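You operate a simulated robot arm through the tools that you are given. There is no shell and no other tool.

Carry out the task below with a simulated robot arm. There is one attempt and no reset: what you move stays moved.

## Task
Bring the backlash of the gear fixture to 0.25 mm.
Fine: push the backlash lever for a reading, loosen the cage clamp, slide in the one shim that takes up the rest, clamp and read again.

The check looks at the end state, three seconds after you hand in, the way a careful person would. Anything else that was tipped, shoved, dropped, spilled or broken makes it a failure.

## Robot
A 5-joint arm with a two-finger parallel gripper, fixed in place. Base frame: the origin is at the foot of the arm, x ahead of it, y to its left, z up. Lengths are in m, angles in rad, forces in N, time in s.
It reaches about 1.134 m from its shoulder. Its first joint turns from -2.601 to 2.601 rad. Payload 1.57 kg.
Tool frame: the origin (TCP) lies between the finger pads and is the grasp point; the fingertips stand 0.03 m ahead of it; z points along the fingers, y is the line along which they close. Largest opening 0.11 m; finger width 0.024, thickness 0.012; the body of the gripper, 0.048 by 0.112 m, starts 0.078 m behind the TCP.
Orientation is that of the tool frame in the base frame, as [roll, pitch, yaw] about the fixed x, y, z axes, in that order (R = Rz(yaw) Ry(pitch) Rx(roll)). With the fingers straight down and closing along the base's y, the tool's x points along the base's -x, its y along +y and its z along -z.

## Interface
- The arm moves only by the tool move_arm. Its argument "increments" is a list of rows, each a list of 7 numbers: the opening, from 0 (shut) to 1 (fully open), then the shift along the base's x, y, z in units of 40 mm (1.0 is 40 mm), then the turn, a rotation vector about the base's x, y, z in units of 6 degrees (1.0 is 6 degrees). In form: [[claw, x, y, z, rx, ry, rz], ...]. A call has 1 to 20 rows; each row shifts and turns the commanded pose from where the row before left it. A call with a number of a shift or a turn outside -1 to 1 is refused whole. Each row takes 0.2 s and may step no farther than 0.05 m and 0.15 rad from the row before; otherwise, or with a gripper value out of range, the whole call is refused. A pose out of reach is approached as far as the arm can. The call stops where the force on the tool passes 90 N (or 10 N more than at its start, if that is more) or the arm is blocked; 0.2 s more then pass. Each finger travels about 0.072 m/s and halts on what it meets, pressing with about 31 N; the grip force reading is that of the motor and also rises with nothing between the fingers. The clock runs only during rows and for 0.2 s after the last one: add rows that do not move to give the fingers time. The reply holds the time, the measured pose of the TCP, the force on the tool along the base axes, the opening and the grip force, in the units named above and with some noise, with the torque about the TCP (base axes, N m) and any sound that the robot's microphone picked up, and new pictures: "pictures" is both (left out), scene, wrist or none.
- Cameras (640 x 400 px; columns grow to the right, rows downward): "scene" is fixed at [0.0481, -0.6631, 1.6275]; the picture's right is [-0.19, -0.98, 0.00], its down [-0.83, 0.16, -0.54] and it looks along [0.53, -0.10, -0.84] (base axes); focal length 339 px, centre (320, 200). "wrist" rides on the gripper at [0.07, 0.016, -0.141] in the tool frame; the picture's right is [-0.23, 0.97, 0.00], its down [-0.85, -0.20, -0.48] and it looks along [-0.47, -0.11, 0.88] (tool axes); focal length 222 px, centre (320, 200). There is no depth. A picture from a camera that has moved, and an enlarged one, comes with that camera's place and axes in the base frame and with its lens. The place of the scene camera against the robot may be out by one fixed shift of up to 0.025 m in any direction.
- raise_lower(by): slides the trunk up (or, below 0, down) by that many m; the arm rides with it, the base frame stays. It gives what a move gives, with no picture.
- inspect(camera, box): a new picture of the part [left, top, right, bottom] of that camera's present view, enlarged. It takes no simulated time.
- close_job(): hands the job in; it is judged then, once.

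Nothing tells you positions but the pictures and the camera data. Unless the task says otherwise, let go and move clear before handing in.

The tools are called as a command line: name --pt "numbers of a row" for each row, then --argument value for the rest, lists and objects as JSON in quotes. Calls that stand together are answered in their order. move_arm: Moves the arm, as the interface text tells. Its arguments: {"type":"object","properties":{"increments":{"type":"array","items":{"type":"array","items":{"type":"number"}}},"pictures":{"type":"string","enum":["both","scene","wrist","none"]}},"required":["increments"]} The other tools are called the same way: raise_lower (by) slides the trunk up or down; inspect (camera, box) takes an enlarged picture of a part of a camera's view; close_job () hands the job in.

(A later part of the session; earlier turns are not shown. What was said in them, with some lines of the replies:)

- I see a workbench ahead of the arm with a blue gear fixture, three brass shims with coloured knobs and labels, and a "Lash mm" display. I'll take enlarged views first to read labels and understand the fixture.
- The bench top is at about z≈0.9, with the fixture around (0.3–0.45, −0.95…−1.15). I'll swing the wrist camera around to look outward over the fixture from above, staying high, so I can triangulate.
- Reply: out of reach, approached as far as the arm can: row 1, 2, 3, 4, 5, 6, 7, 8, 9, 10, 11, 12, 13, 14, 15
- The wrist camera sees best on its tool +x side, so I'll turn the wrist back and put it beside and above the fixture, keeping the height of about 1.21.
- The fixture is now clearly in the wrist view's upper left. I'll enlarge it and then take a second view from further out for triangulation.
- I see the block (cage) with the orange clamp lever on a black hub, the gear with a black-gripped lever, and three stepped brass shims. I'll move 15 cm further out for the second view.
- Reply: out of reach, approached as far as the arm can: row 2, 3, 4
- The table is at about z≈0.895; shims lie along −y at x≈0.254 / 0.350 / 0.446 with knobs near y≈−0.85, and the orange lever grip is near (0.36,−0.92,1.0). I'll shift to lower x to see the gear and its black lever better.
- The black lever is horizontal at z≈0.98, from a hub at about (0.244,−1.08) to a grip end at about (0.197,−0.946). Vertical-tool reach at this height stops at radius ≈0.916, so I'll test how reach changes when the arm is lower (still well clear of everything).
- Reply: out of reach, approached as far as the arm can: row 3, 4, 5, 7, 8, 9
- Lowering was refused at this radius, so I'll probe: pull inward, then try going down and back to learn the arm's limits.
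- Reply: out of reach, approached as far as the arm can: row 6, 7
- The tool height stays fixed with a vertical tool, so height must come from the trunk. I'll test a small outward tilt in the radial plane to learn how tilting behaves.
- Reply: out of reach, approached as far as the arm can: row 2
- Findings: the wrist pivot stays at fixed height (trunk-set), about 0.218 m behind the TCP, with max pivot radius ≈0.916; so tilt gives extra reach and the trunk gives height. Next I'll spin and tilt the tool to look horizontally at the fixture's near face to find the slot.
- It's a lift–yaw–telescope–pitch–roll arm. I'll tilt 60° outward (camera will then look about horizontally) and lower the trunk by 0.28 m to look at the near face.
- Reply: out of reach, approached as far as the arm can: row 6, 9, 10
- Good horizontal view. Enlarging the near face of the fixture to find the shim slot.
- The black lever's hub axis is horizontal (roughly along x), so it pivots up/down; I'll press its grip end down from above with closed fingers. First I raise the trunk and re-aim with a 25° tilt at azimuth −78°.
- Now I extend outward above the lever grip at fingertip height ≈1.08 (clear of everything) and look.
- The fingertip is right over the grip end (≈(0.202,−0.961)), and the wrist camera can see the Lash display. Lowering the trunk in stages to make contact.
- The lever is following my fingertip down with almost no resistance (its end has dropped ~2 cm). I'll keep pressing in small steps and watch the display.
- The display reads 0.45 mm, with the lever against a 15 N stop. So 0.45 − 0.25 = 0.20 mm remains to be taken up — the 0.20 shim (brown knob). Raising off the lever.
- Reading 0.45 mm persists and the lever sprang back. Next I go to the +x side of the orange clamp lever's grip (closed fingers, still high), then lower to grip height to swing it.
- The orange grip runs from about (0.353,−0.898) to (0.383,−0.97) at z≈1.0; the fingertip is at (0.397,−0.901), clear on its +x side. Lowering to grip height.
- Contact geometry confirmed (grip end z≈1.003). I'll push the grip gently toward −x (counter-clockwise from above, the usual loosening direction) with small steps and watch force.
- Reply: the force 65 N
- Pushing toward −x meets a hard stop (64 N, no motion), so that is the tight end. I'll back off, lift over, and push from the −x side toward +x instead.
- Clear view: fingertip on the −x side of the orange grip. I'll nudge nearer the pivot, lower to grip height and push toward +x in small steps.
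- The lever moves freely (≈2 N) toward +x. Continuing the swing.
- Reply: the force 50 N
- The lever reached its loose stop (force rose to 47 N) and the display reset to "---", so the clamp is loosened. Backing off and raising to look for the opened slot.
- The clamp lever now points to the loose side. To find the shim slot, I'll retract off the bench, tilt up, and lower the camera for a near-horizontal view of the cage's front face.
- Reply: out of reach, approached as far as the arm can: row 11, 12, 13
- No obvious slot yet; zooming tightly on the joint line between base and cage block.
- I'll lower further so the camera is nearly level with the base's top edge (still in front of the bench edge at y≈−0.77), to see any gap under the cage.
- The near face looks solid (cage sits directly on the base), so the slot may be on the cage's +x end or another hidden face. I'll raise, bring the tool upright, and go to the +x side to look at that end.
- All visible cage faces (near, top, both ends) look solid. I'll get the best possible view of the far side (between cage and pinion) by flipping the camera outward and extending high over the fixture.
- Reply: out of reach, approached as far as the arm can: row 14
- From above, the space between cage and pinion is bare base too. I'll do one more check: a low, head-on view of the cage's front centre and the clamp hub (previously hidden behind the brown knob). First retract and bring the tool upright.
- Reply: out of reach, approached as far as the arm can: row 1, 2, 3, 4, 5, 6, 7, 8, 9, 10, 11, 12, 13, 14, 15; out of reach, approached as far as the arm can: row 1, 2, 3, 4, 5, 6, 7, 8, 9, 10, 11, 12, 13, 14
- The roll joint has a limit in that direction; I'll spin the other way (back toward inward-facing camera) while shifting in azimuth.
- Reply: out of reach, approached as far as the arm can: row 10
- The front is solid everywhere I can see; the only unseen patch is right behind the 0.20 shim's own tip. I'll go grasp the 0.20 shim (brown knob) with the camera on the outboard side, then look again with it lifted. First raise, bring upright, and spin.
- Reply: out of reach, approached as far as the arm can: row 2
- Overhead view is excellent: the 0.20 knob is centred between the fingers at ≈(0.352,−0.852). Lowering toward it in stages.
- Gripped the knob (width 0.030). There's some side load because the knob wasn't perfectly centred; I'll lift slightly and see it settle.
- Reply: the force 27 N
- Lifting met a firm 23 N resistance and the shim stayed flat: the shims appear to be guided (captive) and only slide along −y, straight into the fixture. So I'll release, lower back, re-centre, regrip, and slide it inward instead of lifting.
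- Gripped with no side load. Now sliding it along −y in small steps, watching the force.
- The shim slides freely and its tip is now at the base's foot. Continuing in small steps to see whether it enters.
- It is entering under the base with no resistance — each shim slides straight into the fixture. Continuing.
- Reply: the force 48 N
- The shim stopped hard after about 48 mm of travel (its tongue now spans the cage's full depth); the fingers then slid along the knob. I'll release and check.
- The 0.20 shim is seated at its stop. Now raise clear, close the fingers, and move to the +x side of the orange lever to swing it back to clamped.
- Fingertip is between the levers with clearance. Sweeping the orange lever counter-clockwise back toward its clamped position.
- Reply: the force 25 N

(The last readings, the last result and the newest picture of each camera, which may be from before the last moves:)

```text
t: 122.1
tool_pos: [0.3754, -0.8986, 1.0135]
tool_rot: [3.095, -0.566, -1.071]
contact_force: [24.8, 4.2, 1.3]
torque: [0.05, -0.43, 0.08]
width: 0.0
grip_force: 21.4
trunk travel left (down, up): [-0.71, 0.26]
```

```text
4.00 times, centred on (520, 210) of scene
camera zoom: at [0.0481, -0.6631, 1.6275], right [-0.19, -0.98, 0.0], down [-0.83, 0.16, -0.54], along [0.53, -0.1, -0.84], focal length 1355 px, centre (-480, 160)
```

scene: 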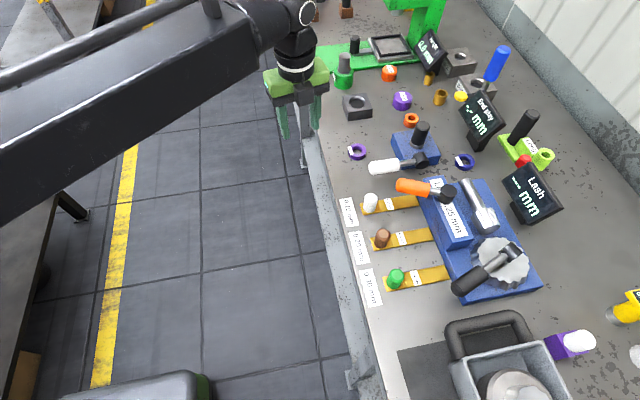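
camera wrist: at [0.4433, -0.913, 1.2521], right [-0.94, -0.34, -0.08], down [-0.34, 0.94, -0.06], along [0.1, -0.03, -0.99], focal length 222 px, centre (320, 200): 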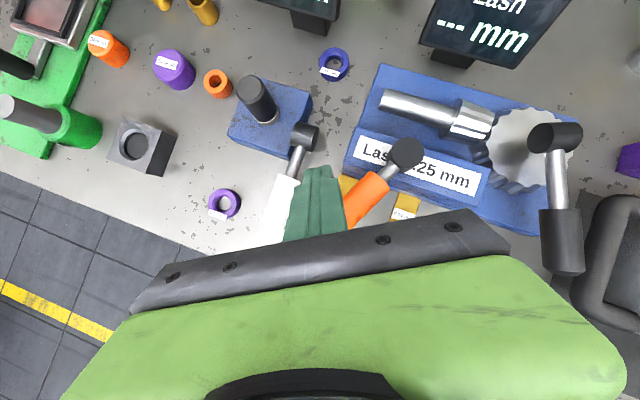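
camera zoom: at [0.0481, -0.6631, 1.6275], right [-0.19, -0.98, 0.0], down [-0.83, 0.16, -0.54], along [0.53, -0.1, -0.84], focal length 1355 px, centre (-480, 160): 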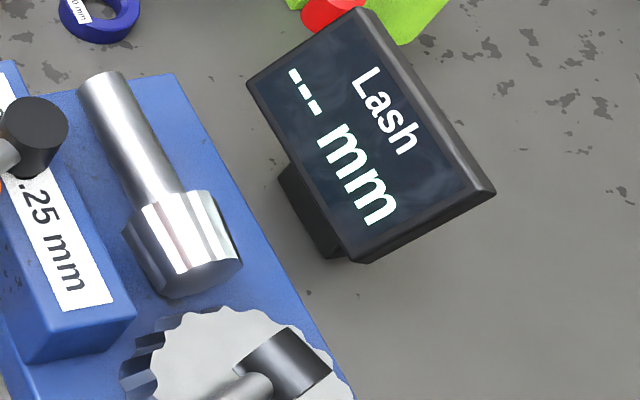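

The lever is back at its tight stop (25 N, ~115°), so it's clamped. Backing off, raising, and moving over to the black lever to take the new reading.

move_arm --pt "0 0.3 0.05 0 0 0 0.07" --pt "0 0.25 0.05 0 0 0 0.05" --pictures "none"

raise_lower --by 0.09

move_arm --pt "0 -0.982 -0.26 0 0 0 -0.397" --pt "0 -0.982 -0.26 0 0 0 -0.397" --pt "0 -0.982 -0.26 0 0 0 -0.397" --pt "0 -0.982 -0.26 0 0 0 -0.397" --pt "0 -0.95 -0.24 0 0 0 -0.397" --pictures "both"

```text
t: 122.7
tool_pos: [0.3931, -0.8962, 1.0137]
tool_rot: [3.091, -0.565, -1.059]
contact_force: [-0.2, 0.5, 0.5]
torque: [0.03, -0.01, 0.02]
width: 0.0001
grip_force: 21.3
trunk travel left (down, up): [-0.71, 0.26]
```

```text
t: 123.9
tool_pos: [0.3925, -0.8968, 1.1038]
tool_rot: [3.093, -0.567, -1.062]
contact_force: [0.7, -0.1, 0.3]
torque: [-0.02, 0.01, 0.02]
width: 0.0002
grip_force: 20.9
trunk travel left (down, up): [-0.8, 0.17]
```

```text
t: 125.1
tool_pos: [0.1961, -0.9462, 1.1041]
tool_rot: [3.096, -0.568, -1.27]
contact_force: [0.4, -0.3, 0.6]
torque: [-0.05, -0.03, -0.01]
width: 0.0
grip_force: 21.7
trunk travel left (down, up): [-0.8, 0.17]
camera wrist: at [0.1827, -0.9336, 1.2625], right [-0.99, -0.08, -0.08], down [-0.08, 0.99, -0.06], along [0.09, -0.06, -0.99], focal length 222 px, centre (320, 200)
```

scene: 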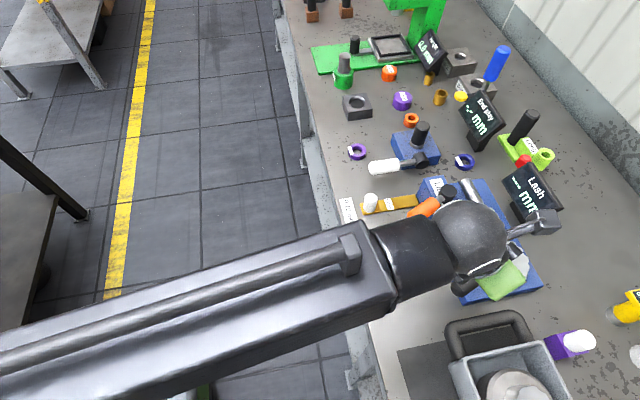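
wrist: 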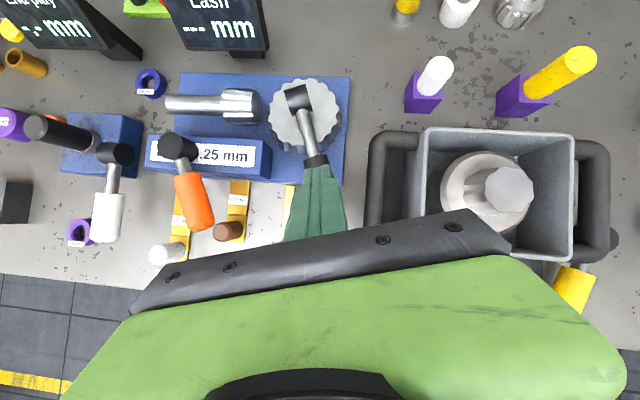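

The fingertip is over the black grip again. Lowering to press it for the new reading.

raise_lower --by -0.1

raise_lower --by -0.012

inspect --camera "scene" --box '[440, 160, 600, 260]'

inspect --camera "wrist" --box '[160, 0, 400, 150]'

```text
t: 126.4
tool_pos: [0.1961, -0.9457, 1.005]
tool_rot: [3.092, -0.564, -1.269]
contact_force: [0.1, 0.4, 0.5]
torque: [0.05, 0.02, -0.02]
width: 0.0
grip_force: 21.6
trunk travel left (down, up): [-0.7, 0.27]
```

```text
t: 127.0
tool_pos: [0.1978, -0.9466, 0.9919]
tool_rot: [3.093, -0.566, -1.268]
contact_force: [-0.1, -0.2, 1.0]
torque: [0.04, 0.04, 0.0]
width: 0.0001
grip_force: 21.0
trunk travel left (down, up): [-0.688, 0.282]
```

```text
4.00 times, centred on (520, 210) of scene
camera zoom: at [0.0481, -0.6631, 1.6275], right [-0.19, -0.98, 0.0], down [-0.83, 0.16, -0.54], along [0.53, -0.1, -0.84], focal length 1355 px, centre (-480, 160)
```

zoom: 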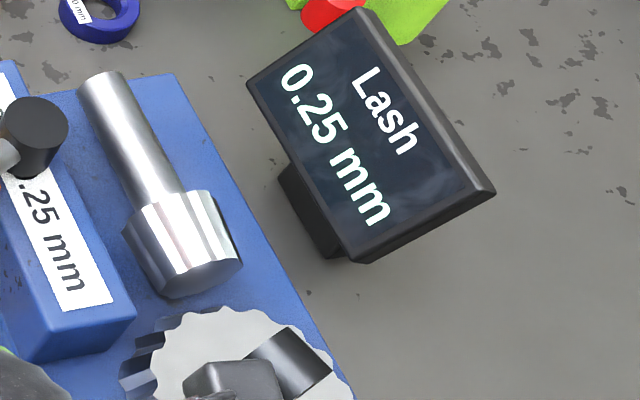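

```text
2.67 times, centred on (280, 75) of wrist
camera zoom: at [0.1835, -0.9333, 1.1505], right [-0.99, -0.08, -0.08], down [-0.08, 0.99, -0.06], along [0.09, -0.06, -0.99], focal length 592 px, centre (427, 533)
```

zoom: 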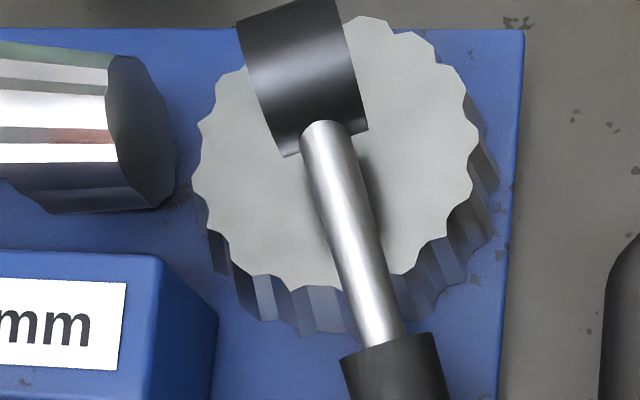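

The display now reads 0.25 mm. Raising off the lever and retracting clear of the bench.

raise_lower --by 0.15

move_arm --pt "0 -0.2 0.95 0 0 0 0" --pt "0 -0.2 0.95 0 0 0 0" --pt "0 -0.2 0.95 0 0 0 0" --pt "0 -0.2 0.95 0 0 0 0" --pt "0 -0.2 0.95 0 0 0 0" --pt "0 -0.2 0.95 0 0 0 0" --pt "0 -0.2 0.95 0 0 0 0" --pt "0 -0.2 0.95 0 0 0 0" --pictures "scene"

inspect --camera "scene" --box '[330, 140, 590, 310]'

```text
t: 128.8
tool_pos: [0.1967, -0.9473, 1.1431]
tool_rot: [3.092, -0.566, -1.267]
contact_force: [0.4, -1.2, -1.0]
torque: [0.03, 0.01, -0.02]
width: 0.0
grip_force: 20.9
trunk travel left (down, up): [-0.838, 0.132]
```

```text
t: 130.6
tool_pos: [0.1331, -0.6452, 1.1419]
tool_rot: [3.095, -0.566, -1.266]
contact_force: [0.0, -0.3, -0.2]
torque: [-0.01, 0.02, -0.02]
width: 0.0
grip_force: 21.2
trunk travel left (down, up): [-0.838, 0.132]
```

scene: 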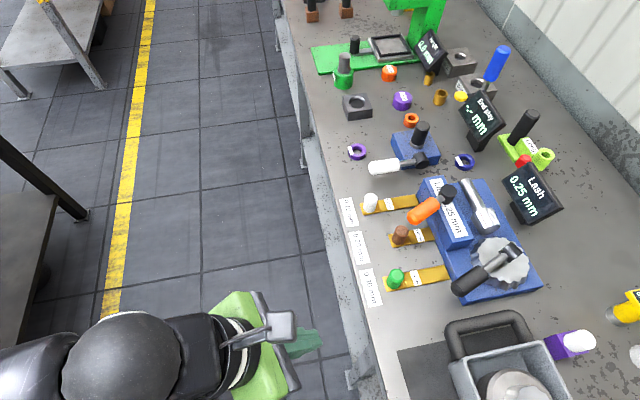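

```text
2.35 times, centred on (460, 225) of scene
camera zoom: at [0.0481, -0.6631, 1.6275], right [-0.19, -0.98, 0.0], down [-0.83, 0.16, -0.54], along [0.53, -0.1, -0.84], focal length 797 px, centre (-9, 141)
```

zoom: 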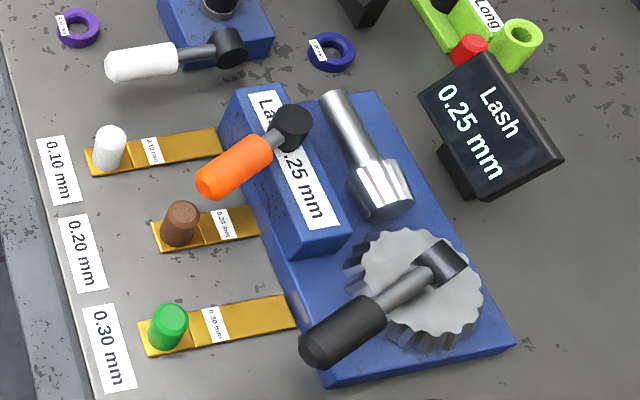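

The display holds 0.25 mm, the 0.20 shim is seated, the clamp lever is back in its tight position, the other shims and nearby items are where they were, and the arm is clear and empty-handed. Handing in.

close_job

```text
The job is handed in.
```

The gear fixture's backlash now reads 0.25 mm, and the job is handed in; I have not seen the check's result.

- **First reading:** pressing the backlash lever gave 0.45 mm, so 0.20 mm had to be taken up.
- **Shim:** I loosened the cage clamp and slid the 0.20 mm shim (brown knob) in until it stopped, about 48 mm of travel. Then I swung the clamp lever back to its tight stop.
- **Second reading:** pressing the lever again gave 0.25 mm, and the display still showed it after the arm moved away.

The arm is empty and clear of the bench. In the last picture, the other shims and nearby items were where they started.

Before sliding the shim in, I tried briefly to lift it. It did not rise, and it slid in freely afterwards.
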